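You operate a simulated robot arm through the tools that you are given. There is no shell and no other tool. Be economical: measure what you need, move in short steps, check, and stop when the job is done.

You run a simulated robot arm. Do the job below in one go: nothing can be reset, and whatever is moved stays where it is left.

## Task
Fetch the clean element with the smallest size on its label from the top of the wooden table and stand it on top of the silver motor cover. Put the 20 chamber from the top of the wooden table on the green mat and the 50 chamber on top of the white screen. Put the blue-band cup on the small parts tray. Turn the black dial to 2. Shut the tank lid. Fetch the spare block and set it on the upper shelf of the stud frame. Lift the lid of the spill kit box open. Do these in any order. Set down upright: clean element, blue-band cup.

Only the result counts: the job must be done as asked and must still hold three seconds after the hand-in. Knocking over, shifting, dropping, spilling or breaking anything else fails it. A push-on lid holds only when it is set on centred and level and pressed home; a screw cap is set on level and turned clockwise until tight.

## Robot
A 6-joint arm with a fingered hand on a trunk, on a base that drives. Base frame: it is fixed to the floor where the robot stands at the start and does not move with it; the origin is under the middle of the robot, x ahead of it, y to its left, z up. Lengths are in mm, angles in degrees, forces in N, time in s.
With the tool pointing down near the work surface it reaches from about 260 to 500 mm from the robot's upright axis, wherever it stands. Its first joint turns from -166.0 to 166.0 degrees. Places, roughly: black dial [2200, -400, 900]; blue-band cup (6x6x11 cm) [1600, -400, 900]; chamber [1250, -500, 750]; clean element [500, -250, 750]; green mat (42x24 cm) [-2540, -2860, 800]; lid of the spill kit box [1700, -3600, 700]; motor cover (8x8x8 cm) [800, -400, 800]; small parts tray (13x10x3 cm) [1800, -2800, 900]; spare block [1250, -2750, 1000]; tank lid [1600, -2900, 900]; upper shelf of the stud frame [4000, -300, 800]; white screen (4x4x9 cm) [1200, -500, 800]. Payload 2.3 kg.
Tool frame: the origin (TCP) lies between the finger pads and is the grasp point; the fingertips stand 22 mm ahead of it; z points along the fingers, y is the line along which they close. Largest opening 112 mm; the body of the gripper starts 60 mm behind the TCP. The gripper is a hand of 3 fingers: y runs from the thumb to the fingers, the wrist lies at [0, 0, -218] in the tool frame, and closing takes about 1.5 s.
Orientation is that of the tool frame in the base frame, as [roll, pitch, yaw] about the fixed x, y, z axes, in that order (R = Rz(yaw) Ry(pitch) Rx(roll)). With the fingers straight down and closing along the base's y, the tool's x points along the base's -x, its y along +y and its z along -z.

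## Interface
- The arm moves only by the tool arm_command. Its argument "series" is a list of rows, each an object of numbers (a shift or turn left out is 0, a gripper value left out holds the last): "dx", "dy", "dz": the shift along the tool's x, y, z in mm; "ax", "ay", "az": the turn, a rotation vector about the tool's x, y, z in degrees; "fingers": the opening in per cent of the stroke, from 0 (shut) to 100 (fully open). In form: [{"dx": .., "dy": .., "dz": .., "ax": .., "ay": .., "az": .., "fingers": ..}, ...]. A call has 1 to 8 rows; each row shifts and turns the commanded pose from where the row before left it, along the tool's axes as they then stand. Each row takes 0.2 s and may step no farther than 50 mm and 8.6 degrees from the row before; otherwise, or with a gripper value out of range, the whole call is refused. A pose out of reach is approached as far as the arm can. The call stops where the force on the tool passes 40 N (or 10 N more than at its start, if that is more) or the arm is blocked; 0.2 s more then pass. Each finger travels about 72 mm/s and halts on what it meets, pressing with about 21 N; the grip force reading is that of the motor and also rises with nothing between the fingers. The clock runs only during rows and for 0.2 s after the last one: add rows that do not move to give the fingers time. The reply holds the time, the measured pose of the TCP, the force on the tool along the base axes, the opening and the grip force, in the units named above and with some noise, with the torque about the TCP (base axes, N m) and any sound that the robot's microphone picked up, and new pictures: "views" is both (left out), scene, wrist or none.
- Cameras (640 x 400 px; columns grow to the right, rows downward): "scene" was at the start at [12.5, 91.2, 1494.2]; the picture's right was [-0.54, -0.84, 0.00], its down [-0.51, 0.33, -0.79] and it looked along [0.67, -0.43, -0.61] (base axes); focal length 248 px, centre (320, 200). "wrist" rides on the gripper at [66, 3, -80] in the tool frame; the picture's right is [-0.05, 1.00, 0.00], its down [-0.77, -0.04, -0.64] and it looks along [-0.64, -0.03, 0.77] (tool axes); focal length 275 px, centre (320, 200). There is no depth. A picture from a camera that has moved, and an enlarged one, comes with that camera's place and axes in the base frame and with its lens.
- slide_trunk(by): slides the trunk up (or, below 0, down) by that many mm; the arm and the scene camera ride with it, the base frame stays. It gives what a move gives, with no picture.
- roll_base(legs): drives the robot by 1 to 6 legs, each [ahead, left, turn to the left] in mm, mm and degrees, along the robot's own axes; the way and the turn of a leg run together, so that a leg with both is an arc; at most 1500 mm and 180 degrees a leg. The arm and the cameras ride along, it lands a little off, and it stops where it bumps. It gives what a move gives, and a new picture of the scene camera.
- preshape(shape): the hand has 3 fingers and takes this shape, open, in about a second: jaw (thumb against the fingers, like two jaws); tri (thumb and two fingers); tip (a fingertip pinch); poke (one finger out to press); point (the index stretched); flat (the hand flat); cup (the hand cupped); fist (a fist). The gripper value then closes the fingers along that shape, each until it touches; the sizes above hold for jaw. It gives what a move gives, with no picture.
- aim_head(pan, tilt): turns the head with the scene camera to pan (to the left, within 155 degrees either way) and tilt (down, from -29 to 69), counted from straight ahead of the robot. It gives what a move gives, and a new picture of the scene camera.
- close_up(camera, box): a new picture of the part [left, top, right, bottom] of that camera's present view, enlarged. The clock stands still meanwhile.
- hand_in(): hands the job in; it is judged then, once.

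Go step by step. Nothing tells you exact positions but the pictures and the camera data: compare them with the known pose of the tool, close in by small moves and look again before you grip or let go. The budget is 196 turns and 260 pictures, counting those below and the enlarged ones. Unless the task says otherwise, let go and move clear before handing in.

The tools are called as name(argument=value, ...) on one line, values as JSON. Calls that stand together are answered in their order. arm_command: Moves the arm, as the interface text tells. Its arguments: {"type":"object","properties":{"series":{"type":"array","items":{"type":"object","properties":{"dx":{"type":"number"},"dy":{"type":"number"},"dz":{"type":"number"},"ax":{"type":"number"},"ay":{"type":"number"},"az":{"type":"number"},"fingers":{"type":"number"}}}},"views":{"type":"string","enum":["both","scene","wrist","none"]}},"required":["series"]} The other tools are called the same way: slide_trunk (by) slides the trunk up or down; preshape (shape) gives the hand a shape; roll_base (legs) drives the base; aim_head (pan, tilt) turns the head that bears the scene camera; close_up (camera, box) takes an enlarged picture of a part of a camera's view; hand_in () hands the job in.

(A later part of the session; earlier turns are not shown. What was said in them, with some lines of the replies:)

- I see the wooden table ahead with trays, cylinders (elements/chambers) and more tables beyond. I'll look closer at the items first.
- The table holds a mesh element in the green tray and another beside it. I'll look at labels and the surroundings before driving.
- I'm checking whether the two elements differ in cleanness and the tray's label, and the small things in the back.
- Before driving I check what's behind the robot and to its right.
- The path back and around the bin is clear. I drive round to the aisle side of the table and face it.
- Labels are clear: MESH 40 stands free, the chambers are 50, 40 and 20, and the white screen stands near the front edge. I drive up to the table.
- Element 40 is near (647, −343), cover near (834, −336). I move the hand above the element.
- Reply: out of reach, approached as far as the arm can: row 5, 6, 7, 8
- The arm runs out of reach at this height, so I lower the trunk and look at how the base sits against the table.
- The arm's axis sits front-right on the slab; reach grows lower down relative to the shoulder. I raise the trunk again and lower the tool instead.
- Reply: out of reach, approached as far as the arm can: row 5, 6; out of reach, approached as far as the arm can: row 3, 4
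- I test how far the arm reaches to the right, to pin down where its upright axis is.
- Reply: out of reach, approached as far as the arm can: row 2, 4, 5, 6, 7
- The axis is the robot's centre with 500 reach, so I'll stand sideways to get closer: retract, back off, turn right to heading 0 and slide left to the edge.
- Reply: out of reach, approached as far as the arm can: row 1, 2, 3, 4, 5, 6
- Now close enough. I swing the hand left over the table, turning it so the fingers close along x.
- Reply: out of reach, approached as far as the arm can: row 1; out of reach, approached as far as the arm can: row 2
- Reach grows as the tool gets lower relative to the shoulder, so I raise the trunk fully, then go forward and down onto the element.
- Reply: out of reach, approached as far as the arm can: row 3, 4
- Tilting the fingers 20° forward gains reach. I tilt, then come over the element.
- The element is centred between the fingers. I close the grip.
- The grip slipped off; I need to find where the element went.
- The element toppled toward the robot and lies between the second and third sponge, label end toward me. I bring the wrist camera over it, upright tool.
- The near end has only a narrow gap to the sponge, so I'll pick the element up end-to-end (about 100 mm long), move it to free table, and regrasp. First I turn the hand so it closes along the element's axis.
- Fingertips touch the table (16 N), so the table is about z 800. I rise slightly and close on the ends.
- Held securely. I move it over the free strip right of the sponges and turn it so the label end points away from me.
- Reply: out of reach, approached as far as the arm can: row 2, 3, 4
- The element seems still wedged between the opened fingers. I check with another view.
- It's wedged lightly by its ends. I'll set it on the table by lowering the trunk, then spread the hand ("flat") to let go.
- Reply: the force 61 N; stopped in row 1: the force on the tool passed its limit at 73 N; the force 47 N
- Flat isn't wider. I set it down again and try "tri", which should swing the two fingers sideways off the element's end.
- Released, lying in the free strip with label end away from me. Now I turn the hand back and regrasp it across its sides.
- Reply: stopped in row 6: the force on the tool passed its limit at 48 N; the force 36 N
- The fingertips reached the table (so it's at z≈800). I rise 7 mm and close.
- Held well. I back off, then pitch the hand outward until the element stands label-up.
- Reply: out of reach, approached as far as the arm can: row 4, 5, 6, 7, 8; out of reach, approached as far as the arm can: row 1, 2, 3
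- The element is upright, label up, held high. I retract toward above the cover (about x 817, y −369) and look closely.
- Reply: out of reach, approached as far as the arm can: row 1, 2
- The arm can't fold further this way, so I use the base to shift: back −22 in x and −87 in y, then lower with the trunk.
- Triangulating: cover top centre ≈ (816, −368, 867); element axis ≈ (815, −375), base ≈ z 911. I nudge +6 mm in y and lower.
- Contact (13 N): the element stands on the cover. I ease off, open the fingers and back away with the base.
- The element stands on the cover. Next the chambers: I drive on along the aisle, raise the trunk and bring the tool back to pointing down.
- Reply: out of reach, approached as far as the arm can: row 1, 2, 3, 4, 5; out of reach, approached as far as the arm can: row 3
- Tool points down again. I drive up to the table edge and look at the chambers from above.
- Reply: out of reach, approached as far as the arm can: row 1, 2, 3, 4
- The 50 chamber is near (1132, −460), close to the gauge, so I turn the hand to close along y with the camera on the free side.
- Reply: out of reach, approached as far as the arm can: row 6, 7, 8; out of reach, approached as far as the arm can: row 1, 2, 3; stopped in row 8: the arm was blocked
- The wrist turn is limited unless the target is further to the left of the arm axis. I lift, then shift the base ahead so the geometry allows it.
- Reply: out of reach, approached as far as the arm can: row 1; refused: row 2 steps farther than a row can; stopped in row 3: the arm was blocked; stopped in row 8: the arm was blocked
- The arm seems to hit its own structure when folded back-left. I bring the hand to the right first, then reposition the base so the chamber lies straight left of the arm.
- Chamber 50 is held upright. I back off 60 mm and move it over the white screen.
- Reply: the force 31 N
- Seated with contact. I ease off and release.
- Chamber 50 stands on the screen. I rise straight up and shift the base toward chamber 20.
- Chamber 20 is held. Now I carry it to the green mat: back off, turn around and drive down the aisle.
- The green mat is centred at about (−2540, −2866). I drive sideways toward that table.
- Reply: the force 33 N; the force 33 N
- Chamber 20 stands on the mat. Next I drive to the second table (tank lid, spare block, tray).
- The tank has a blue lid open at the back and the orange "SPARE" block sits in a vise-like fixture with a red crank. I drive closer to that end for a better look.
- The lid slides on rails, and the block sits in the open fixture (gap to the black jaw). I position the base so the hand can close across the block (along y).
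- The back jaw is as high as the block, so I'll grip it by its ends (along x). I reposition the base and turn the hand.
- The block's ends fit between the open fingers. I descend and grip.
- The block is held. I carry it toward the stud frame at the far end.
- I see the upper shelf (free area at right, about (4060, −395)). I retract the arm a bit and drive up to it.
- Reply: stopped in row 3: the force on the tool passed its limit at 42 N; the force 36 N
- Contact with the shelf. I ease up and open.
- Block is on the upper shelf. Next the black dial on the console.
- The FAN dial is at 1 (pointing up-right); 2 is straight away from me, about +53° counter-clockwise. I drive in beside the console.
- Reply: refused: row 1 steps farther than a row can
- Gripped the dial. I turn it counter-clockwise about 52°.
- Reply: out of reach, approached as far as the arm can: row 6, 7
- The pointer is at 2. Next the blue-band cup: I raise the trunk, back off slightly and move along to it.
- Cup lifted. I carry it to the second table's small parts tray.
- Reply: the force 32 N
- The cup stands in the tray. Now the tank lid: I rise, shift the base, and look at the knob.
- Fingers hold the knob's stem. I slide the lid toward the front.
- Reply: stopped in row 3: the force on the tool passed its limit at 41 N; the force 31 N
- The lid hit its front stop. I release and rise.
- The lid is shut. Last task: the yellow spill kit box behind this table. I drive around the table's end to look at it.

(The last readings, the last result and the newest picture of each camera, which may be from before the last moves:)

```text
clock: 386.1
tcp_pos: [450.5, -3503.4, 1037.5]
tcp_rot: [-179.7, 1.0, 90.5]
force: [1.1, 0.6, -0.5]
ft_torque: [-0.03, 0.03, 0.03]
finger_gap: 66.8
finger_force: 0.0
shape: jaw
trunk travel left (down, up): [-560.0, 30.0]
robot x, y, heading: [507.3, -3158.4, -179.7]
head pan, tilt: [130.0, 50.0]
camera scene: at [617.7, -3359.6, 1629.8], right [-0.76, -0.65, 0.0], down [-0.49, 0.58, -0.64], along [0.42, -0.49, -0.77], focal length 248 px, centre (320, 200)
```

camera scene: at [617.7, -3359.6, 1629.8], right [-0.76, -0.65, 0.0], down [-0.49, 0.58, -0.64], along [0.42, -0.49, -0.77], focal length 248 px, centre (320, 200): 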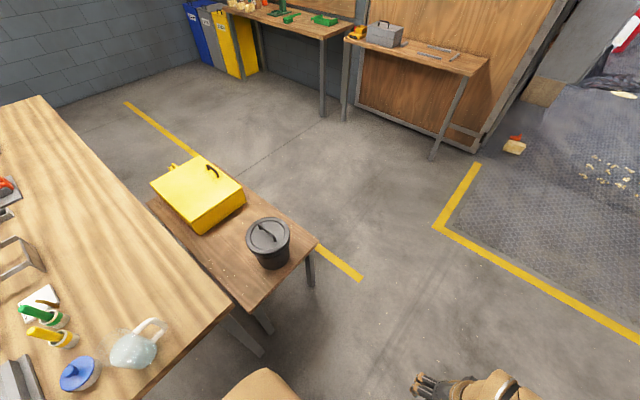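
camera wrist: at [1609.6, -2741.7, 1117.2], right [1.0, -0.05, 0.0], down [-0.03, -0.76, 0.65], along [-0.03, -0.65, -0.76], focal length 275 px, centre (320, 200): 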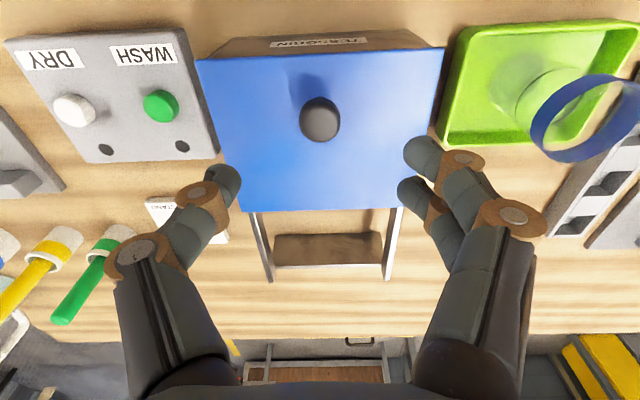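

The spill kit box lid has its handle near the far edge (hinge toward the table), so I'll hook the handle sideways with one stretched finger from the +x side. I drive around there first.

roll_base(legs=[[0, 1150, 0], [-1500, 0, 0], [-450, 0, 0], [0, 0, -90]])

preshape(shape="point")

aim_head(pan=60, tilt=40)

arm_command(series=[{"dx": 0}], views="wrist")

```text
clock: 405.2
tcp_pos: [2138.4, -4230.3, 1037.2]
tcp_rot: [-179.8, 1.0, 0.8]
force: [0.4, -0.5, 0.2]
ft_torque: [0.01, 0.0, -0.01]
finger_gap: 66.7
finger_force: 0.0
shape: jaw
trunk travel left (down, up): [-560.0, 30.0]
robot x, y, heading: [2480.1, -4284.9, 90.5]
head pan, tilt: [130.0, 50.0]
camera scene: at [2284.9, -4399.2, 1629.7], right [-0.65, 0.76, 0.0], down [0.58, 0.5, -0.64], along [-0.49, -0.42, -0.77], focal length 248 px, centre (320, 200)
```

scene: 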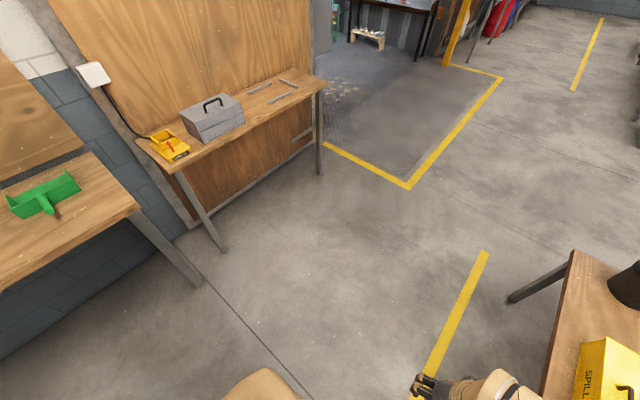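

```text
clock: 406.1
tcp_pos: [2137.3, -4230.7, 1037.1]
tcp_rot: [-179.7, 1.0, 0.9]
force: [-0.6, -0.1, 0.2]
ft_torque: [-0.01, 0.03, 0.02]
finger_gap: 0.2
finger_force: 0.0
shape: point
trunk travel left (down, up): [-560.0, 30.0]
robot x, y, heading: [2488.2, -4289.7, 90.7]
head pan, tilt: [130.0, 50.0]
```

```text
clock: 407.5
tcp_pos: [2139.4, -4230.5, 1037.6]
tcp_rot: [-179.9, 1.1, 0.9]
force: [-0.6, -0.4, -0.3]
ft_torque: [0.01, 0.0, 0.04]
finger_gap: 0.0
finger_force: 0.0
shape: point
trunk travel left (down, up): [-560.0, 30.0]
robot x, y, heading: [2483.0, -4283.4, 90.6]
head pan, tilt: [60.0, 40.0]
camera scene: at [2269.3, -4307.5, 1643.9], right [0.49, 0.87, 0.0], down [0.56, -0.31, -0.77], along [-0.67, 0.38, -0.64], focal length 248 px, centre (320, 200)
```

scene: 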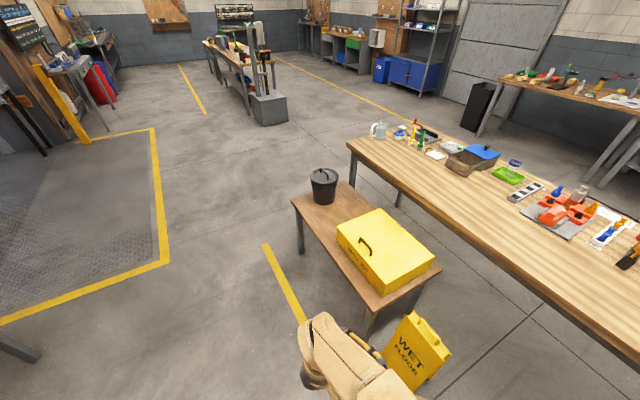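

```text
clock: 407.9
tcp_pos: [2138.1, -4230.6, 1037.3]
tcp_rot: [-179.8, 1.1, 0.9]
force: [0.1, -0.7, 0.0]
ft_torque: [-0.01, -0.04, 0.03]
finger_gap: 0.0
finger_force: 0.1
shape: point
trunk travel left (down, up): [-560.0, 30.0]
robot x, y, heading: [2483.7, -4288.4, 90.9]
head pan, tilt: [60.0, 40.0]
camera wrist: at [2205.1, -4233.0, 1116.9], right [-0.03, -1.0, 0.0], down [-0.76, 0.02, 0.65], along [-0.65, 0.02, -0.76], focal length 275 px, centre (320, 200)
```

wrist: 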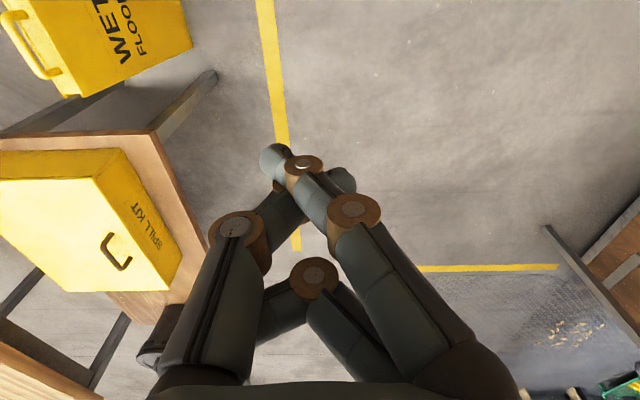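

A "WET FLOOR" sign stands next to the bench on this side; I need its exact place before approaching.

close_up(camera="scene", box=[330, 290, 470, 400])

close_up(camera="scene", box=[280, 150, 450, 310])

close_up(camera="wrist", box=[0, 0, 240, 300])

```text
3.64 times, centred on (400, 345) of scene
camera zoom: at [2269.3, -4307.4, 1643.9], right [0.49, 0.87, 0.0], down [0.56, -0.32, -0.77], along [-0.67, 0.38, -0.64], focal length 901 px, centre (29, -327)
```

zoom: 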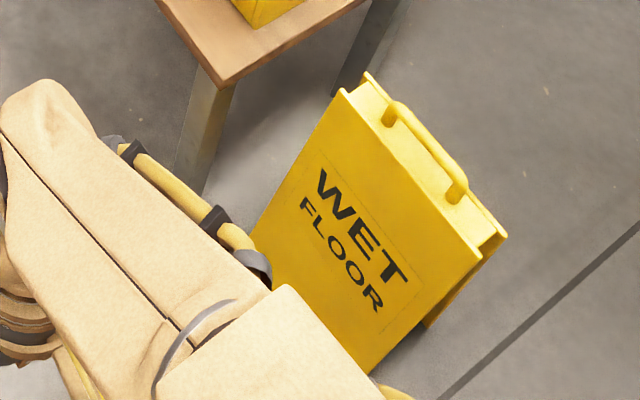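

```text
2.50 times, centred on (365, 230) of scene
camera zoom: at [2269.3, -4307.4, 1643.9], right [0.49, 0.87, 0.0], down [0.56, -0.32, -0.77], along [-0.67, 0.38, -0.64], focal length 620 px, centre (208, 125)
```

zoom: 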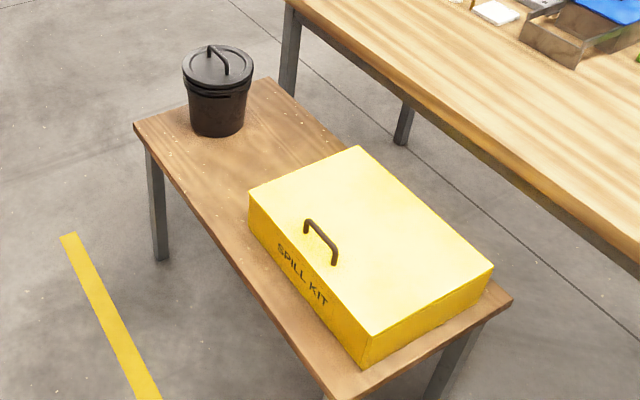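

```text
1.33 times, centred on (120, 150) of wrist
camera zoom: at [2205.1, -4233.0, 1116.9], right [-0.03, -1.0, 0.0], down [-0.76, 0.02, 0.65], along [-0.65, 0.02, -0.76], focal length 367 px, centre (587, 267)
```

zoom: 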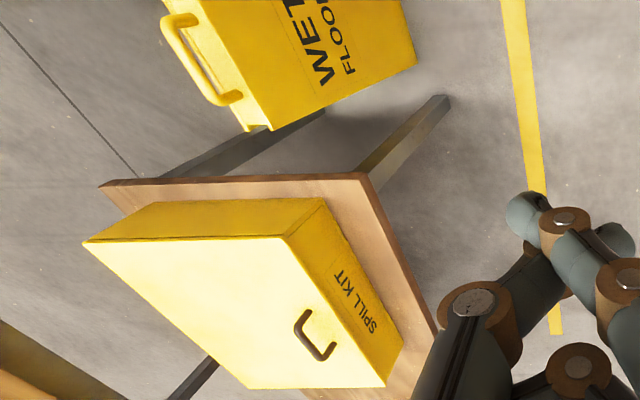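

Going around via the sign side is too tight, so I'll lift the lid from its front (−y) side by the handle. I drive there.

preshape(shape="jaw")

roll_base(legs=[[0, 0, -90.6], [-975, 0, 0], [0, 200, 0]])

slide_trunk(by=-150)

aim_head(pan=80, tilt=60)

arm_command(series=[{"dx": 0}], views="wrist")

```text
clock: 408.8
tcp_pos: [2136.3, -4230.6, 1037.4]
tcp_rot: [-179.7, 1.0, 0.9]
force: [-0.5, 0.1, 0.7]
ft_torque: [0.01, -0.01, 0.02]
finger_gap: 79.9
finger_force: 0.0
shape: jaw
trunk travel left (down, up): [-560.0, 30.0]
robot x, y, heading: [2481.6, -4287.7, 90.6]
head pan, tilt: [60.0, 40.0]
```

```text
clock: 419.0
tcp_pos: [1571.7, -3726.6, 1035.7]
tcp_rot: [-179.8, 1.0, -91.0]
force: [-0.7, -0.4, 0.3]
ft_torque: [-0.02, -0.01, 0.01]
finger_gap: 80.1
finger_force: 0.0
shape: jaw
trunk travel left (down, up): [-560.0, 30.0]
robot x, y, heading: [1510.0, -4071.5, -1.1]
head pan, tilt: [60.0, 40.0]
camera scene: at [1492.9, -3858.6, 1643.8], right [0.85, -0.52, 0.0], down [-0.33, -0.55, -0.77], along [0.4, 0.65, -0.64], focal length 248 px, centre (320, 200)
```

scene: 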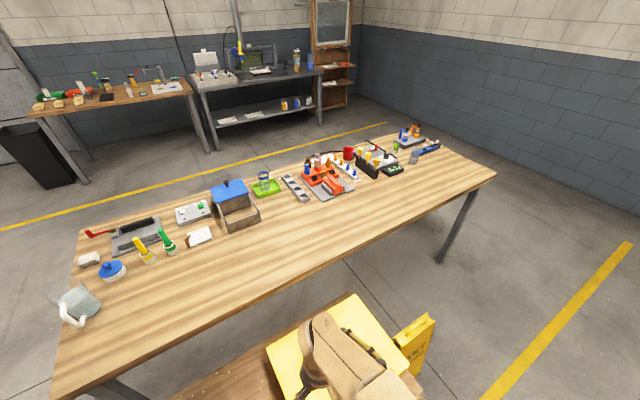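

```text
clock: 420.8
tcp_pos: [1571.5, -3727.6, 887.5]
tcp_rot: [-179.7, 0.9, -91.0]
force: [-0.2, -0.1, -0.5]
ft_torque: [0.0, -0.01, 0.0]
finger_gap: 80.1
finger_force: 0.1
shape: jaw
trunk travel left (down, up): [-410.0, 180.0]
robot x, y, heading: [1512.8, -4067.9, -0.9]
head pan, tilt: [60.0, 40.0]
```

```text
clock: 421.6
tcp_pos: [1571.4, -3728.4, 887.8]
tcp_rot: [-179.8, 1.0, -91.1]
force: [0.1, 0.0, 0.2]
ft_torque: [0.0, 0.0, -0.01]
finger_gap: 79.9
finger_force: 0.1
shape: jaw
trunk travel left (down, up): [-410.0, 180.0]
robot x, y, heading: [1504.5, -4069.6, -1.5]
head pan, tilt: [80.0, 60.0]
camera scene: at [1461.9, -3866.7, 1467.2], right [0.98, -0.2, 0.0], down [-0.17, -0.85, -0.5], along [0.1, 0.49, -0.87], focal length 248 px, centre (320, 200)
```

scene: 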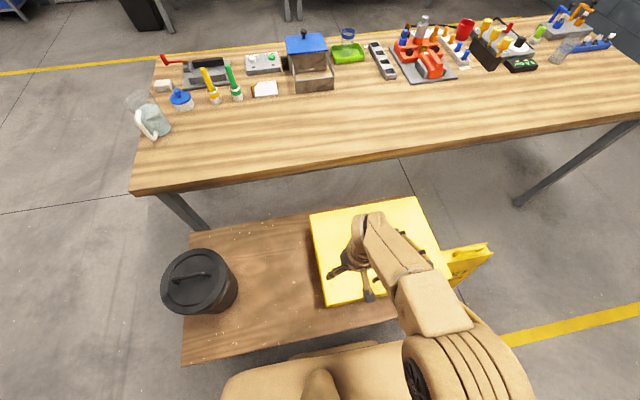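

```text
clock: 422.0
tcp_pos: [1571.9, -3727.4, 887.2]
tcp_rot: [-179.8, 1.0, -91.0]
force: [-0.1, 0.0, 0.8]
ft_torque: [0.03, -0.01, -0.03]
finger_gap: 80.3
finger_force: 0.2
shape: jaw
trunk travel left (down, up): [-410.0, 180.0]
robot x, y, heading: [1507.1, -4072.6, -1.1]
head pan, tilt: [80.0, 60.0]
camera wrist: at [1566.9, -3795.5, 966.9], right [-1.0, 0.06, 0.0], down [0.05, 0.76, 0.65], along [0.04, 0.65, -0.76], focal length 275 px, centre (320, 200)
```

wrist: 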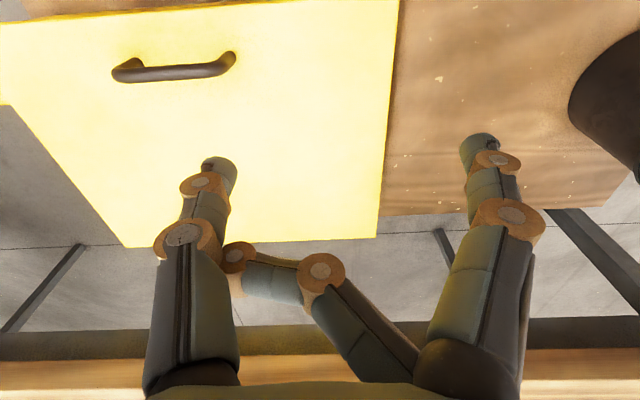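

arm_command(series=[{"az": 8.2, "fingers": 100}, {"az": 8.2}, {"az": 8.2}, {"az": 8.2}, {"az": 8.2, "dy": -20}, {"az": 8.2, "dy": -20}, {"az": 8.2, "dx": 0}, {"az": 8.2}], views="none")

arm_command(series=[{"az": 8.2}, {"az": 6}, {"dx": 0}], views="wrist")

```text
clock: 423.8
tcp_pos: [1602.4, -3752.6, 886.5]
tcp_rot: [179.2, 0.6, -156.7]
force: [-0.4, -0.1, 0.2]
ft_torque: [-0.02, 0.0, -0.02]
finger_gap: 80.1
finger_force: 0.0
shape: jaw
trunk travel left (down, up): [-410.0, 180.0]
robot x, y, heading: [1508.1, -4071.3, -1.2]
head pan, tilt: [80.0, 60.0]
```

```text
clock: 424.6
tcp_pos: [1602.1, -3752.3, 886.5]
tcp_rot: [179.0, 0.3, -170.7]
force: [0.3, 0.4, 0.0]
ft_torque: [0.05, -0.01, -0.01]
finger_gap: 80.0
finger_force: 0.1
shape: jaw
trunk travel left (down, up): [-410.0, 180.0]
robot x, y, heading: [1502.5, -4070.0, -1.0]
head pan, tilt: [80.0, 60.0]
camera wrist: at [1536.6, -3761.2, 967.3], right [-0.11, 0.99, 0.02], down [0.76, 0.08, 0.64], along [0.63, 0.09, -0.77], focal length 275 px, centre (320, 200)
```

wrist: 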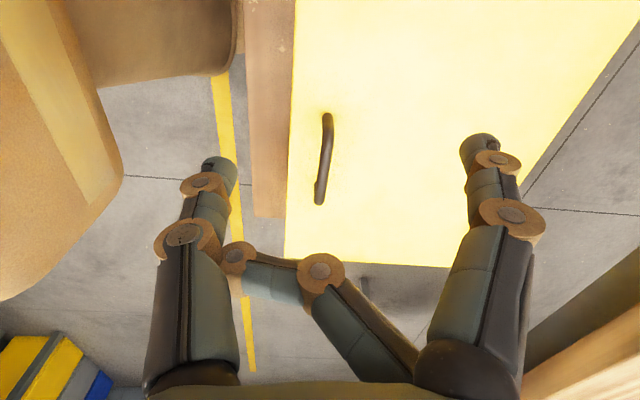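

One finger is caught on the thumb. I untangle via "flat" and back to "jaw".

preshape(shape="flat")

preshape(shape="jaw")

arm_command(series=[{"fingers": 100}, {"fingers": 100}, {"dx": 0}], views="wrist")

```text
clock: 425.5
tcp_pos: [1603.9, -3752.6, 887.0]
tcp_rot: [179.0, 0.3, -170.8]
force: [-0.3, -0.9, -0.3]
ft_torque: [0.0, 0.01, -0.02]
finger_gap: 0.1
finger_force: 0.1
shape: flat
trunk travel left (down, up): [-410.0, 180.0]
robot x, y, heading: [1506.2, -4069.0, -1.0]
head pan, tilt: [80.0, 60.0]
```

```text
clock: 426.4
tcp_pos: [1602.7, -3752.2, 887.0]
tcp_rot: [179.0, 0.3, -170.8]
force: [0.7, -0.7, -0.1]
ft_torque: [0.0, 0.0, 0.03]
finger_gap: 112.0
finger_force: 0.0
shape: jaw
trunk travel left (down, up): [-410.0, 180.0]
robot x, y, heading: [1505.2, -4071.7, -1.1]
head pan, tilt: [80.0, 60.0]
```

```text
clock: 427.2
tcp_pos: [1602.6, -3751.9, 886.7]
tcp_rot: [179.0, 0.3, -170.8]
force: [0.6, -0.6, 0.9]
ft_torque: [0.02, 0.02, 0.02]
finger_gap: 112.2
finger_force: 0.0
shape: jaw
trunk travel left (down, up): [-410.0, 180.0]
robot x, y, heading: [1505.9, -4070.4, -1.1]
head pan, tilt: [80.0, 60.0]
camera wrist: at [1536.6, -3761.3, 967.3], right [-0.11, 0.99, 0.02], down [0.76, 0.08, 0.64], along [0.63, 0.09, -0.77], focal length 275 px, centre (320, 200)
```

wrist: 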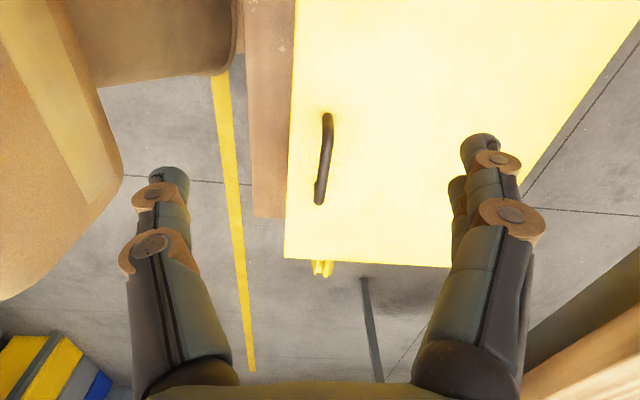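

arm_command(series=[{"dx": -34, "dy": 2}, {"dx": -34, "dy": 2}, {"dx": -34, "dy": 1, "fingers": 55}, {"dz": 45}, {"dz": 45}, {"dz": 30}, {"dx": 0}], views="wrist")

```text
clock: 428.8
tcp_pos: [1704.2, -3728.8, 765.6]
tcp_rot: [179.1, 0.4, -170.8]
force: [0.3, 0.1, 0.4]
ft_torque: [0.0, -0.02, -0.05]
finger_gap: 62.1
finger_force: 0.1
shape: jaw
trunk travel left (down, up): [-410.0, 180.0]
robot x, y, heading: [1506.6, -4074.6, -1.1]
head pan, tilt: [80.0, 60.0]
camera wrist: at [1638.2, -3738.2, 846.3], right [-0.11, 0.99, 0.02], down [0.76, 0.08, 0.64], along [0.63, 0.09, -0.77], focal length 275 px, centre (320, 200)
```

wrist: 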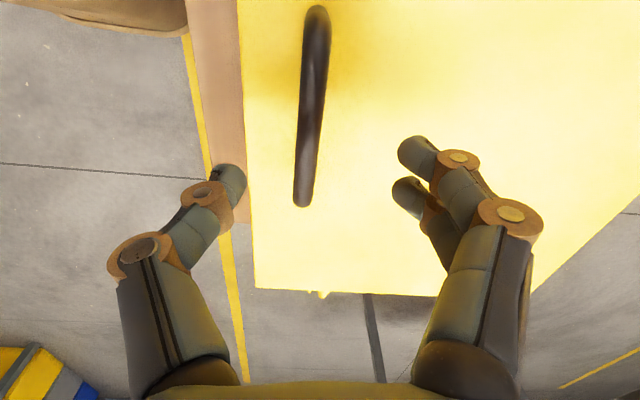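

arm_command(series=[{"dx": 10, "dy": -5}, {"dz": 25}, {"dz": 15}, {"dx": 0}], views="wrist")

```text
clock: 429.8
tcp_pos: [1694.4, -3734.7, 728.2]
tcp_rot: [179.2, 0.2, -170.7]
force: [0.7, 0.2, 0.6]
ft_torque: [0.02, -0.02, 0.0]
finger_gap: 62.2
finger_force: 0.1
shape: jaw
trunk travel left (down, up): [-410.0, 180.0]
robot x, y, heading: [1503.5, -4070.7, -1.3]
head pan, tilt: [80.0, 60.0]
camera wrist: at [1627.6, -3743.4, 807.7], right [-0.11, 0.99, 0.02], down [0.76, 0.08, 0.64], along [0.63, 0.09, -0.77], focal length 275 px, centre (320, 200)
```

wrist: 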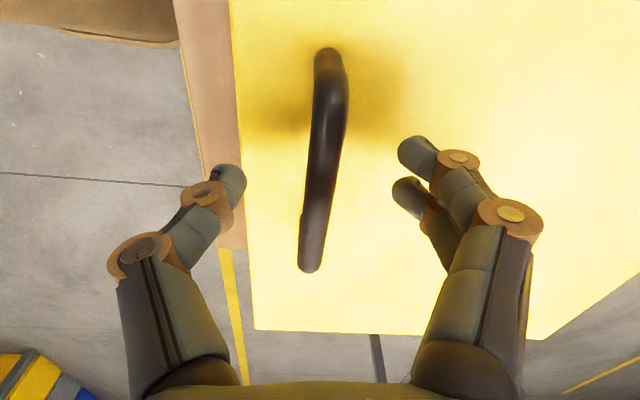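

arm_command(series=[{"dz": 12}, {"fingers": 0}, {"fingers": 0}, {"fingers": 0}, {"fingers": 0}, {"dx": 0}], views="wrist")

```text
clock: 431.2
tcp_pos: [1694.6, -3735.1, 715.8]
tcp_rot: [179.0, 0.4, -170.7]
force: [0.6, -6.9, -0.9]
ft_torque: [0.03, 0.0, -0.03]
finger_gap: 0.2
finger_force: 20.6
shape: jaw
trunk travel left (down, up): [-410.0, 180.0]
robot x, y, heading: [1505.3, -4073.2, -0.9]
head pan, tilt: [80.0, 60.0]
camera wrist: at [1628.2, -3744.0, 795.9], right [-0.11, 0.99, 0.02], down [0.77, 0.08, 0.64], along [0.63, 0.09, -0.77], focal length 275 px, centre (320, 200)
```

wrist: 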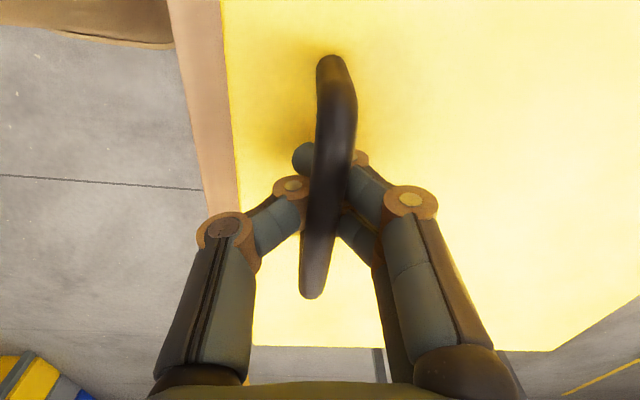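

The fingers have closed under the bar, hooking it. I lift along the lid's arc.

arm_command(series=[{"dx": -0.7, "dy": 4.1, "dz": -22.8}, {"dx": -1, "dy": 6.1, "dz": -22.4}, {"dx": -1.3, "dy": 8, "dz": -21.7}, {"dx": -1.6, "dy": 9.9, "dz": -21}, {"dx": -1.9, "dy": 11.6, "dz": -20}, {"dx": -2.2, "dy": 13.3, "dz": -18.9}, {"dx": 0}], views="both")

```text
clock: 432.8
tcp_pos: [1695.9, -3679.8, 842.2]
tcp_rot: [179.4, 0.2, -170.7]
force: [-0.1, 17.8, -16.0]
ft_torque: [-0.28, -0.08, -0.07]
finger_gap: 0.0
finger_force: 20.8
shape: jaw
trunk travel left (down, up): [-410.0, 180.0]
robot x, y, heading: [1505.7, -4071.3, -1.2]
head pan, tilt: [80.0, 60.0]
camera scene: at [1462.7, -3860.2, 1466.1], right [0.98, -0.19, 0.0], down [-0.17, -0.85, -0.5], along [0.1, 0.49, -0.87], focal length 248 px, centre (320, 200)
camera wrist: at [1628.9, -3688.5, 921.4], right [-0.11, 0.99, 0.01], down [0.76, 0.08, 0.64], along [0.63, 0.08, -0.77], focal length 275 px, centre (320, 200)
```

scene: 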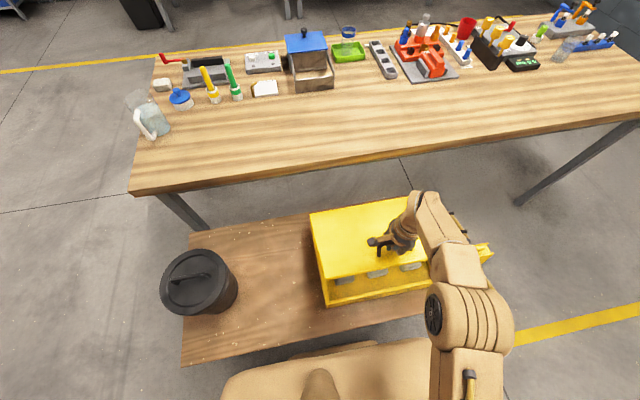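
wrist: 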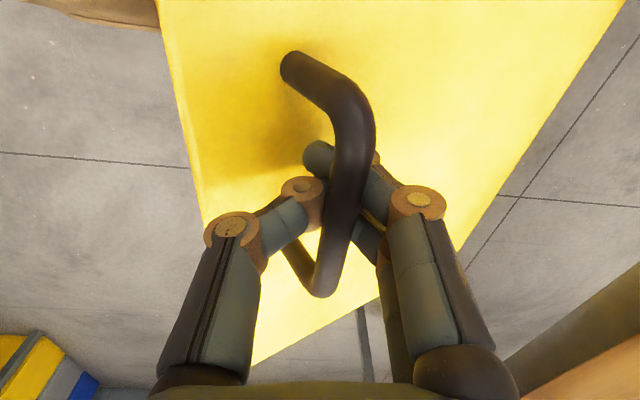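

arm_command(series=[{"dx": -3, "dy": 19, "dz": -17.6}, {"dx": -2.8, "dy": 17.5, "dz": -16.3}, {"dx": -3, "dy": 18.5, "dz": -14.7}, {"dx": -3.1, "dy": 19, "dz": -13.2}, {"dx": 0}], views="both")

```text
clock: 433.6
tcp_pos: [1692.7, -3639.4, 881.5]
tcp_rot: [179.8, 0.5, -170.7]
force: [12.0, 20.1, -30.9]
ft_torque: [-0.45, -0.08, -0.23]
finger_gap: 0.0
finger_force: 20.8
shape: jaw
out of reach, approached as far as the arm can: row 3, 4
trunk travel left (down, up): [-410.0, 180.0]
robot x, y, heading: [1504.6, -4070.2, -1.6]
head pan, tilt: [80.0, 60.0]
stopped in row 4: the force on the tool passed its limit at 47 N (the readings are from after the stop); the commanded pose is now the measured one
camera scene: at [1466.4, -3856.3, 1465.4], right [0.98, -0.2, 0.0], down [-0.17, -0.85, -0.49], along [0.1, 0.48, -0.87], focal length 248 px, centre (320, 200)
camera wrist: at [1626.7, -3648.3, 960.9], right [-0.12, 0.99, 0.0], down [0.76, 0.09, 0.64], along [0.64, 0.08, -0.77], focal length 275 px, centre (320, 200)
```

scene: 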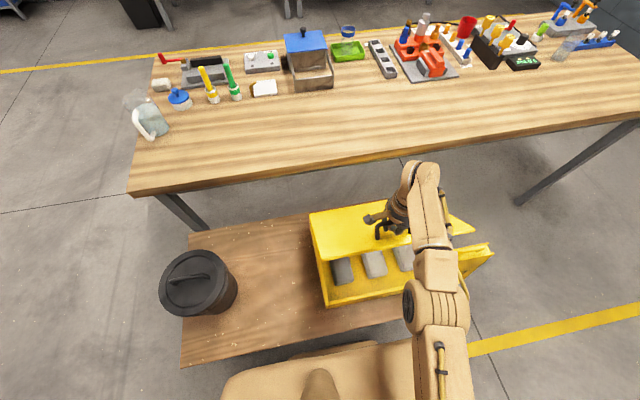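
wrist: 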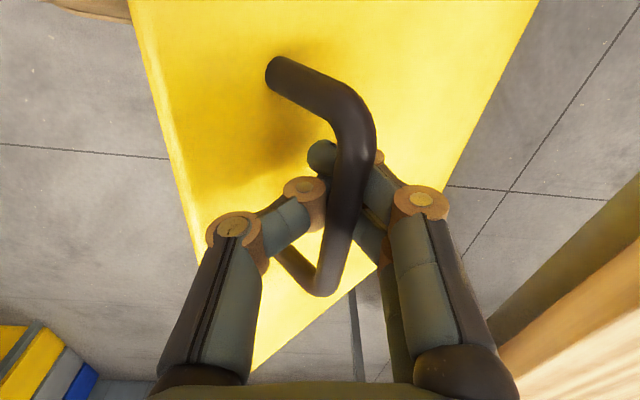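

arm_command(series=[{"dz": 4}, {"dz": 4}, {"dx": 0}], views="none")

arm_command(series=[{"dz": 6}, {"dz": 4}, {"dx": 0}], views="wrist")

```text
clock: 434.4
tcp_pos: [1692.2, -3642.8, 876.6]
tcp_rot: [179.4, 0.5, -170.6]
force: [11.8, 10.6, -12.2]
ft_torque: [-0.17, 0.0, -0.17]
finger_gap: 0.0
finger_force: 21.7
shape: jaw
trunk travel left (down, up): [-410.0, 180.0]
robot x, y, heading: [1506.7, -4074.3, -1.1]
head pan, tilt: [80.0, 60.0]
```

```text
clock: 435.2
tcp_pos: [1689.8, -3644.7, 866.8]
tcp_rot: [179.3, 0.5, -170.7]
force: [2.4, 0.7, -1.2]
ft_torque: [0.0, 0.01, -0.05]
finger_gap: 0.2
finger_force: 21.0
shape: jaw
trunk travel left (down, up): [-410.0, 180.0]
robot x, y, heading: [1508.7, -4070.3, -0.9]
head pan, tilt: [80.0, 60.0]
camera wrist: at [1623.2, -3654.7, 948.2], right [-0.12, 0.99, 0.01], down [0.76, 0.08, 0.64], along [0.64, 0.08, -0.77], focal length 275 px, centre (320, 200)
```

wrist: 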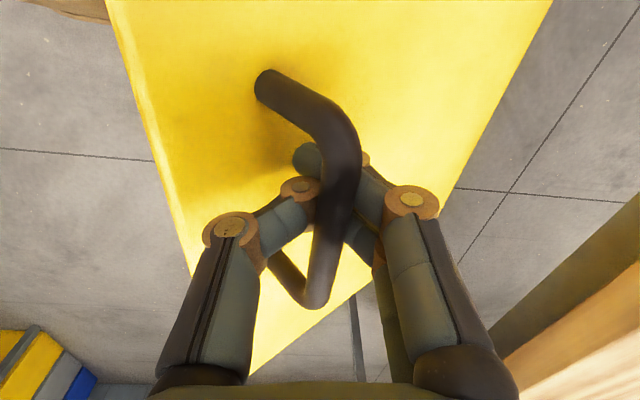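

The lid stays where it is (friction hinge). I release, rise clear with the trunk, and back away to push it further from beneath.

arm_command(series=[{"fingers": 45}, {"dx": 0}, {"dx": 0}, {"dx": 0}], views="none")

slide_trunk(by=90)

roll_base(legs=[[0, -420, 1]])

close_up(camera="scene", box=[260, 60, 480, 260])

```text
clock: 436.2
tcp_pos: [1689.7, -3647.5, 866.6]
tcp_rot: [179.3, 0.6, -170.7]
force: [0.4, 0.6, -0.1]
ft_torque: [0.01, 0.01, -0.01]
finger_gap: 49.8
finger_force: 0.0
shape: jaw
trunk travel left (down, up): [-410.0, 180.0]
robot x, y, heading: [1506.5, -4075.0, -1.4]
head pan, tilt: [80.0, 60.0]
```

```text
clock: 437.5
tcp_pos: [1689.3, -3645.1, 958.3]
tcp_rot: [179.3, 0.5, -170.7]
force: [0.7, -0.5, 0.4]
ft_torque: [0.02, -0.01, -0.05]
finger_gap: 50.3
finger_force: 0.1
shape: jaw
trunk travel left (down, up): [-500.0, 90.0]
robot x, y, heading: [1507.0, -4070.7, -1.3]
head pan, tilt: [80.0, 60.0]
```

```text
clock: 440.1
tcp_pos: [1678.3, -4062.3, 958.7]
tcp_rot: [179.2, 0.6, -169.9]
force: [0.4, 0.0, -0.1]
ft_torque: [-0.02, 0.01, -0.01]
finger_gap: 49.9
finger_force: 0.1
shape: jaw
trunk travel left (down, up): [-500.0, 90.0]
robot x, y, heading: [1498.8, -4494.0, -0.7]
head pan, tilt: [80.0, 60.0]
camera scene: at [1452.8, -4287.1, 1557.3], right [0.98, -0.18, 0.0], down [-0.16, -0.85, -0.5], along [0.09, 0.49, -0.87], focal length 248 px, centre (320, 200)
```

scene: 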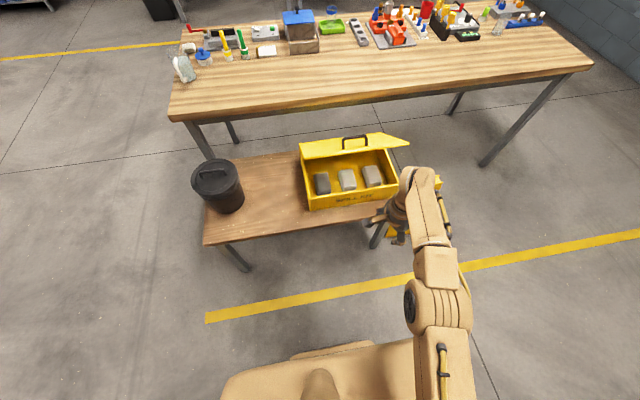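

```text
2.00 times, centred on (370, 160) of scene
camera zoom: at [1452.8, -4287.1, 1557.3], right [0.98, -0.18, 0.0], down [-0.16, -0.85, -0.5], along [0.09, 0.49, -0.87], focal length 496 px, centre (220, 280)
```

zoom: 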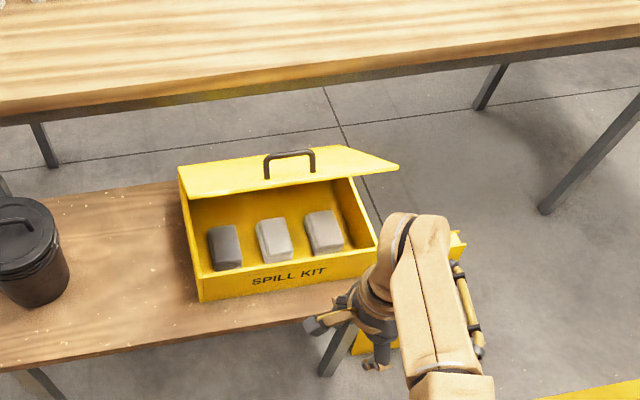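

arm_command(series=[{"az": -8.2}, {"az": -8.2}, {"az": -8.2}, {"az": -8.2}, {"az": -8.2}, {"az": -8.2}, {"az": -8.2}, {"az": -8.2}], views="none")

arm_command(series=[{"az": -8.2, "fingers": 0}, {"az": -6}, {"dx": -18, "dz": -4, "ay": -8.4}, {"dx": -18.4, "dz": -1.3, "ay": -8.4}, {"dx": -18.4, "dz": 1.4, "ay": -8.4}, {"dx": -18, "dz": 4, "ay": -8.4}, {"dx": -17.2, "dz": 6.6, "ay": -8.4}, {"dx": -16.1, "dz": 9.1, "ay": -8.4}], views="none")

arm_command(series=[{"dx": -14.5, "dz": 11.3, "ay": -8.4}, {"dx": -12.7, "dz": 13.3, "ay": -8.4}, {"dx": -10.7, "dz": 15, "ay": -8.4}, {"dx": -8.4, "dz": 16.4, "ay": -8.4}, {"dx": -5.9, "dz": 17.5, "ay": -5}, {"dx": 0}], views="scene")

```text
clock: 441.9
tcp_pos: [1678.3, -4062.2, 957.3]
tcp_rot: [-179.7, 0.9, -104.3]
force: [0.2, 0.8, -0.2]
ft_torque: [-0.02, -0.02, -0.02]
finger_gap: 49.9
finger_force: 0.1
shape: jaw
trunk travel left (down, up): [-500.0, 90.0]
robot x, y, heading: [1501.9, -4492.2, -0.6]
head pan, tilt: [80.0, 60.0]
```

```text
clock: 443.6
tcp_pos: [1680.8, -3932.3, 991.8]
tcp_rot: [-179.2, 50.9, -89.7]
force: [0.6, 0.5, -0.5]
ft_torque: [0.01, -0.03, 0.02]
finger_gap: 0.0
finger_force: 21.3
shape: jaw
out of reach, approached as far as the arm can: row 8
trunk travel left (down, up): [-500.0, 90.0]
robot x, y, heading: [1497.1, -4490.6, -0.3]
head pan, tilt: [80.0, 60.0]
```

```text
clock: 445.1
tcp_pos: [1659.6, -3846.9, 1073.4]
tcp_rot: [-179.3, 81.3, -90.3]
force: [-0.5, 0.5, 0.4]
ft_torque: [-0.01, 0.01, 0.0]
finger_gap: 0.1
finger_force: 21.3
shape: jaw
out of reach, approached as far as the arm can: row 1, 2, 3, 4, 5
trunk travel left (down, up): [-500.0, 90.0]
robot x, y, heading: [1498.7, -4492.6, -0.7]
head pan, tilt: [80.0, 60.0]
camera scene: at [1453.3, -4286.4, 1557.2], right [0.98, -0.18, 0.0], down [-0.16, -0.85, -0.5], along [0.09, 0.49, -0.87], focal length 248 px, centre (320, 200)
```

scene: 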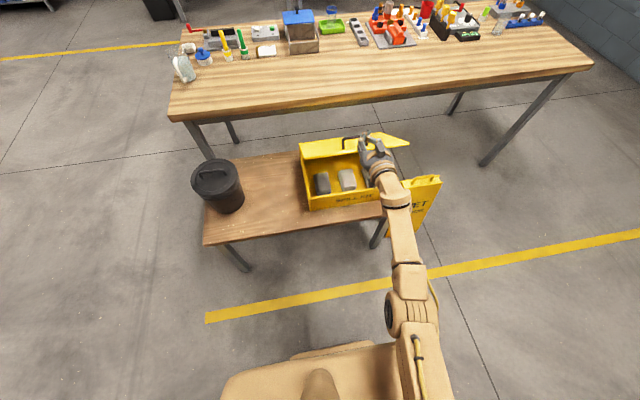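

slide_trunk(by=-300)

roll_base(legs=[[0, 150, 0.5]])

close_up(camera="scene", box=[270, 60, 470, 260])

```text
clock: 448.1
tcp_pos: [1660.2, -3846.6, 773.9]
tcp_rot: [-179.1, 81.3, -90.0]
force: [1.1, 0.3, 0.5]
ft_torque: [-0.04, 0.01, -0.02]
finger_gap: 0.0
finger_force: 21.2
shape: jaw
trunk travel left (down, up): [-200.0, 390.0]
robot x, y, heading: [1498.2, -4491.3, -0.2]
head pan, tilt: [80.0, 60.0]
```

```text
clock: 449.4
tcp_pos: [1651.3, -3696.3, 774.0]
tcp_rot: [-179.0, 81.4, -89.3]
force: [-0.4, -1.0, -0.2]
ft_torque: [0.0, 0.02, 0.02]
finger_gap: 0.0
finger_force: 21.4
shape: jaw
trunk travel left (down, up): [-200.0, 390.0]
robot x, y, heading: [1499.6, -4340.5, 0.3]
head pan, tilt: [80.0, 60.0]
camera scene: at [1450.3, -4137.8, 1257.1], right [0.99, -0.17, 0.0], down [-0.15, -0.85, -0.5], along [0.08, 0.49, -0.87], focal length 248 px, centre (320, 200)
```

scene: 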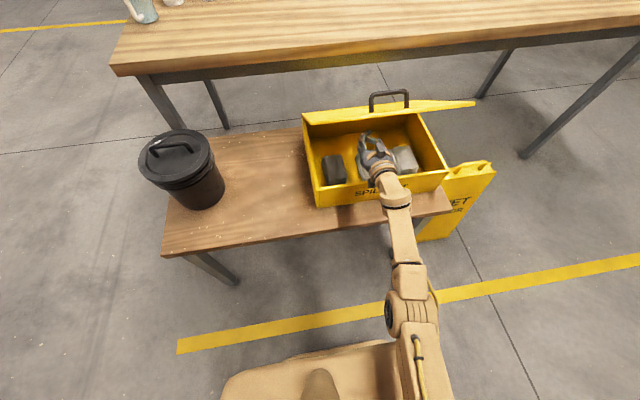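

```text
2.00 times, centred on (370, 160) of scene
camera zoom: at [1450.3, -4137.8, 1257.1], right [0.99, -0.17, 0.0], down [-0.15, -0.85, -0.5], along [0.08, 0.49, -0.87], focal length 496 px, centre (220, 280)
```

zoom: 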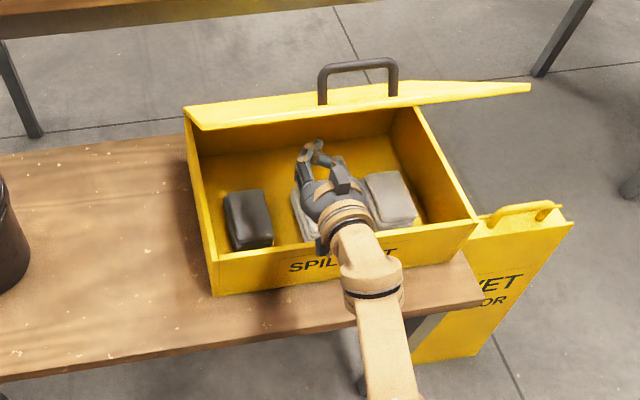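

roll_base(legs=[[0, 90, 0]])

roll_base(legs=[[0, 40, 0]])

close_up(camera="scene", box=[270, 60, 470, 260])

```text
clock: 450.5
tcp_pos: [1651.0, -3603.0, 774.5]
tcp_rot: [-179.0, 81.4, -89.4]
force: [0.0, -0.4, -0.1]
ft_torque: [-0.01, -0.05, -0.05]
finger_gap: 0.0
finger_force: 21.1
shape: jaw
trunk travel left (down, up): [-200.0, 390.0]
robot x, y, heading: [1501.4, -4248.1, 0.1]
head pan, tilt: [80.0, 60.0]
camera scene: at [1450.2, -4045.6, 1257.1], right [0.99, -0.17, 0.0], down [-0.15, -0.85, -0.5], along [0.09, 0.49, -0.87], focal length 248 px, centre (320, 200)
```

scene: 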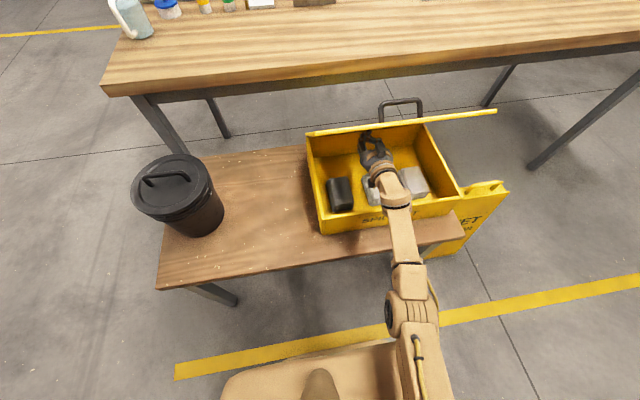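

```text
clock: 451.4
tcp_pos: [1650.2, -3563.1, 773.7]
tcp_rot: [-179.1, 81.4, -89.3]
force: [-0.1, -0.2, 0.2]
ft_torque: [0.01, 0.03, 0.02]
finger_gap: 0.0
finger_force: 21.1
shape: jaw
trunk travel left (down, up): [-200.0, 390.0]
robot x, y, heading: [1497.1, -4209.3, 0.3]
head pan, tilt: [80.0, 60.0]
camera scene: at [1449.8, -4005.7, 1257.1], right [0.99, -0.17, 0.0], down [-0.15, -0.85, -0.5], along [0.08, 0.49, -0.87], focal length 248 px, centre (320, 200)
```

scene: 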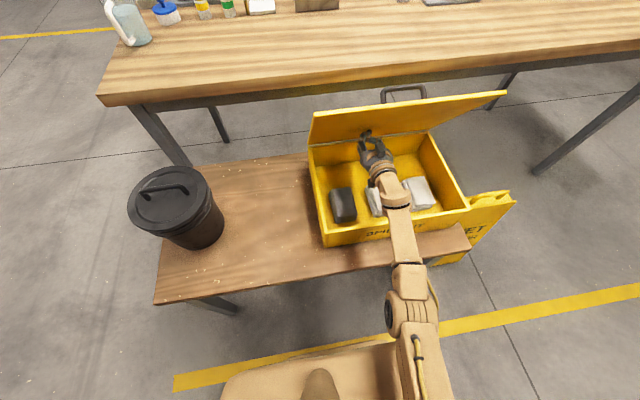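

```text
2.00 times, centred on (370, 160) of scene
camera zoom: at [1449.8, -4005.7, 1257.1], right [0.99, -0.17, 0.0], down [-0.15, -0.85, -0.5], along [0.08, 0.49, -0.87], focal length 496 px, centre (220, 280)
```

zoom: 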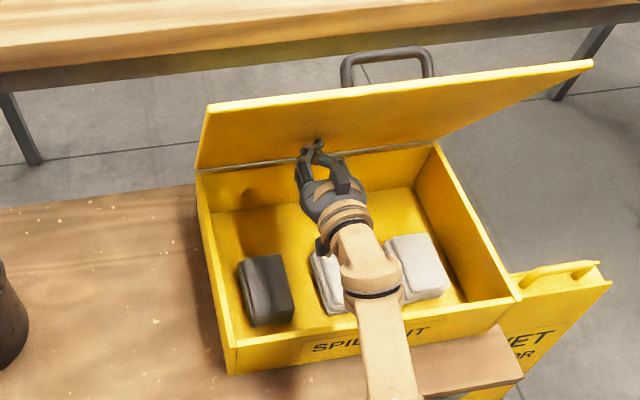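

roll_base(legs=[[0, 50, 0]])

roll_base(legs=[[0, 45, 0]])

close_up(camera="scene", box=[270, 60, 470, 260])

```text
clock: 452.3
tcp_pos: [1651.2, -3514.0, 774.9]
tcp_rot: [-179.2, 81.4, -89.3]
force: [0.4, 0.1, -0.2]
ft_torque: [0.02, -0.05, -0.01]
finger_gap: 0.0
finger_force: 21.0
shape: jaw
trunk travel left (down, up): [-200.0, 390.0]
robot x, y, heading: [1500.9, -4164.2, 0.1]
head pan, tilt: [80.0, 60.0]
camera scene: at [1449.6, -3956.4, 1257.1], right [0.99, -0.17, 0.0], down [-0.15, -0.85, -0.5], along [0.08, 0.49, -0.87], focal length 248 px, centre (320, 200)
```

scene: 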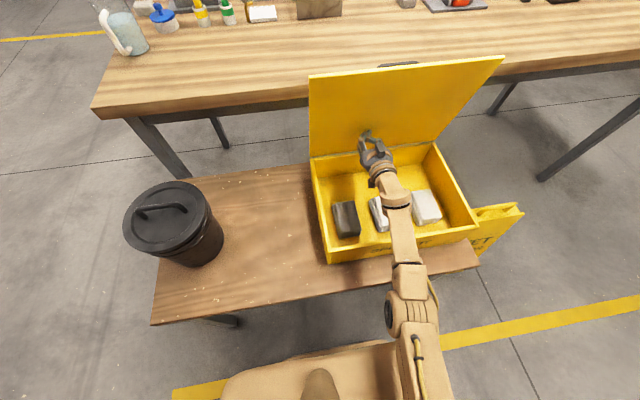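

```text
clock: 453.3
tcp_pos: [1652.1, -3479.7, 776.3]
tcp_rot: [-178.8, 81.5, -89.4]
force: [-0.2, -11.7, 1.7]
ft_torque: [0.09, 0.0, -0.08]
finger_gap: 0.0
finger_force: 21.2
shape: jaw
trunk travel left (down, up): [-200.0, 390.0]
robot x, y, heading: [1495.8, -4124.0, 0.1]
head pan, tilt: [80.0, 60.0]
stopped in leg 1: the force on the tool passed its limit at 46 N (the readings are from after the stop); the commanded pose is now the measured one
camera scene: at [1449.8, -3923.1, 1257.6], right [0.99, -0.17, 0.0], down [-0.15, -0.85, -0.5], along [0.09, 0.49, -0.87], focal length 248 px, centre (320, 200)
```

scene: 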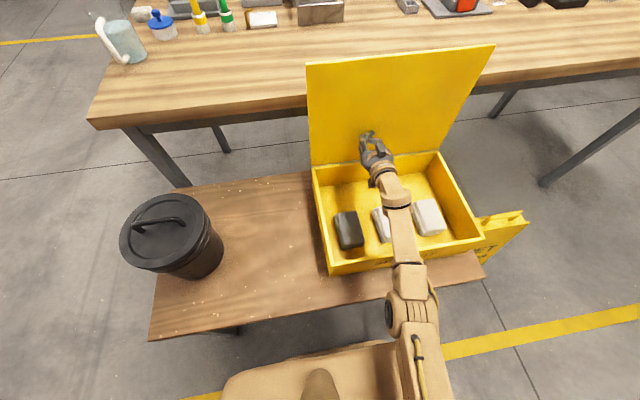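

```text
2.00 times, centred on (370, 160) of scene
camera zoom: at [1449.8, -3923.1, 1257.6], right [0.99, -0.17, 0.0], down [-0.15, -0.85, -0.5], along [0.09, 0.49, -0.87], focal length 496 px, centre (220, 280)
```

zoom: 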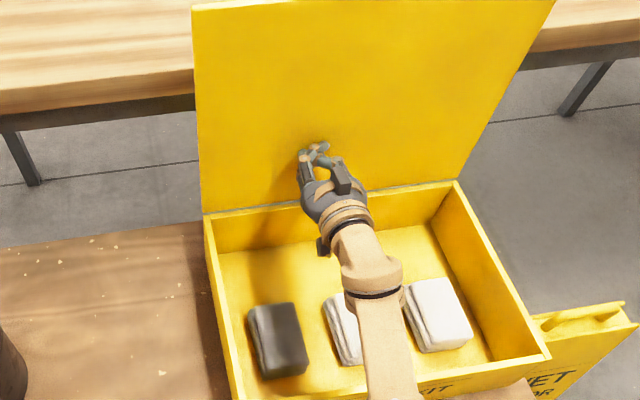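

The lid is fully open against its stop. I back away and check that it stays.

roll_base(legs=[[0, -420, 0]])

aim_head(pan=75, tilt=40)

close_up(camera="scene", box=[240, 60, 460, 240])

```text
clock: 455.8
tcp_pos: [1650.2, -3894.0, 773.7]
tcp_rot: [-179.1, 81.4, -88.9]
force: [-0.3, 0.3, 0.7]
ft_torque: [0.01, 0.0, 0.02]
finger_gap: 0.2
finger_force: 21.1
shape: jaw
trunk travel left (down, up): [-200.0, 390.0]
robot x, y, heading: [1502.1, -4542.0, 0.5]
head pan, tilt: [80.0, 60.0]
camera scene: at [1451.1, -4336.6, 1257.2], right [0.99, -0.16, 0.0], down [-0.14, -0.85, -0.5], along [0.08, 0.49, -0.87], focal length 248 px, centre (320, 200)
```

scene: 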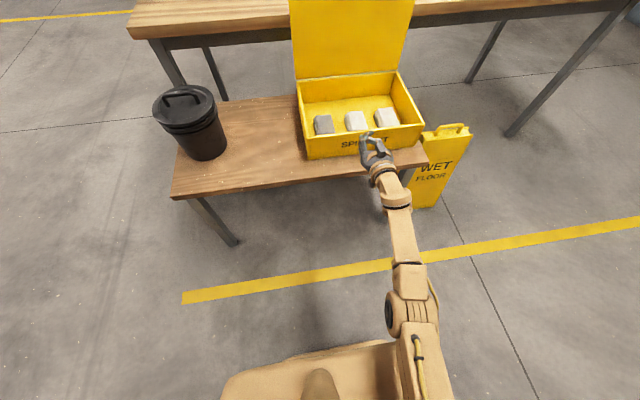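

```text
clock: 456.7
tcp_pos: [1649.7, -3893.3, 773.0]
tcp_rot: [-179.0, 81.4, -88.8]
force: [1.0, 0.0, 0.3]
ft_torque: [-0.03, -0.02, -0.02]
finger_gap: 0.0
finger_force: 21.0
shape: jaw
trunk travel left (down, up): [-200.0, 390.0]
robot x, y, heading: [1502.5, -4537.0, 0.6]
head pan, tilt: [75.0, 40.0]
camera scene: at [1461.4, -4319.9, 1283.8], right [0.97, -0.25, 0.0], down [-0.16, -0.62, -0.77], along [0.19, 0.74, -0.64], focal length 248 px, centre (320, 200)
```

scene: 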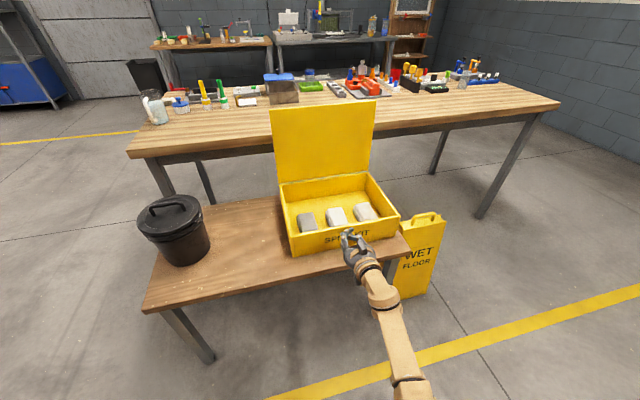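

```text
2.22 times, centred on (350, 150) of scene
camera zoom: at [1461.4, -4319.9, 1283.8], right [0.97, -0.25, 0.0], down [-0.16, -0.62, -0.77], along [0.19, 0.74, -0.64], focal length 551 px, centre (253, 311)
```

zoom: 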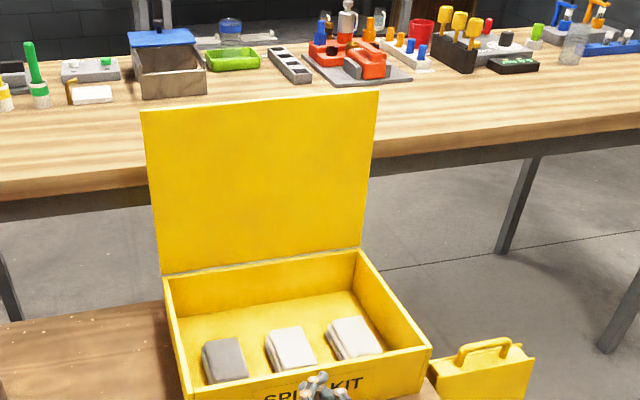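

All tasks look done: the box lid stays open, the tank lid is shut and the cup stands in the tray. I hand in.

hand_in()

```text
The job is handed in.
```

I finished all eight tasks and handed the job in.

- **Clean element:** I used the MESH 40, the smaller number of the two. My first grip knocked it over. I recovered it, and it now stands upright with its label up on the motor cover. It came to rest near a sponge and may have shifted that sponge a few millimetres.
- **Chambers:** The 20 is on the green mat and the 50 is on top of the white screen.
- **Blue-band cup:** It stands upright in the small parts tray.
- **Black dial:** It is turned to 2.
- **Tank lid:** It is slid shut against its stop.
- **Spare block:** The orange block from the vise fixture is on the upper shelf. I did not read its label clearly; I picked it by its place.
- **Spill kit lid:** It is fully open and stayed open when I backed away.
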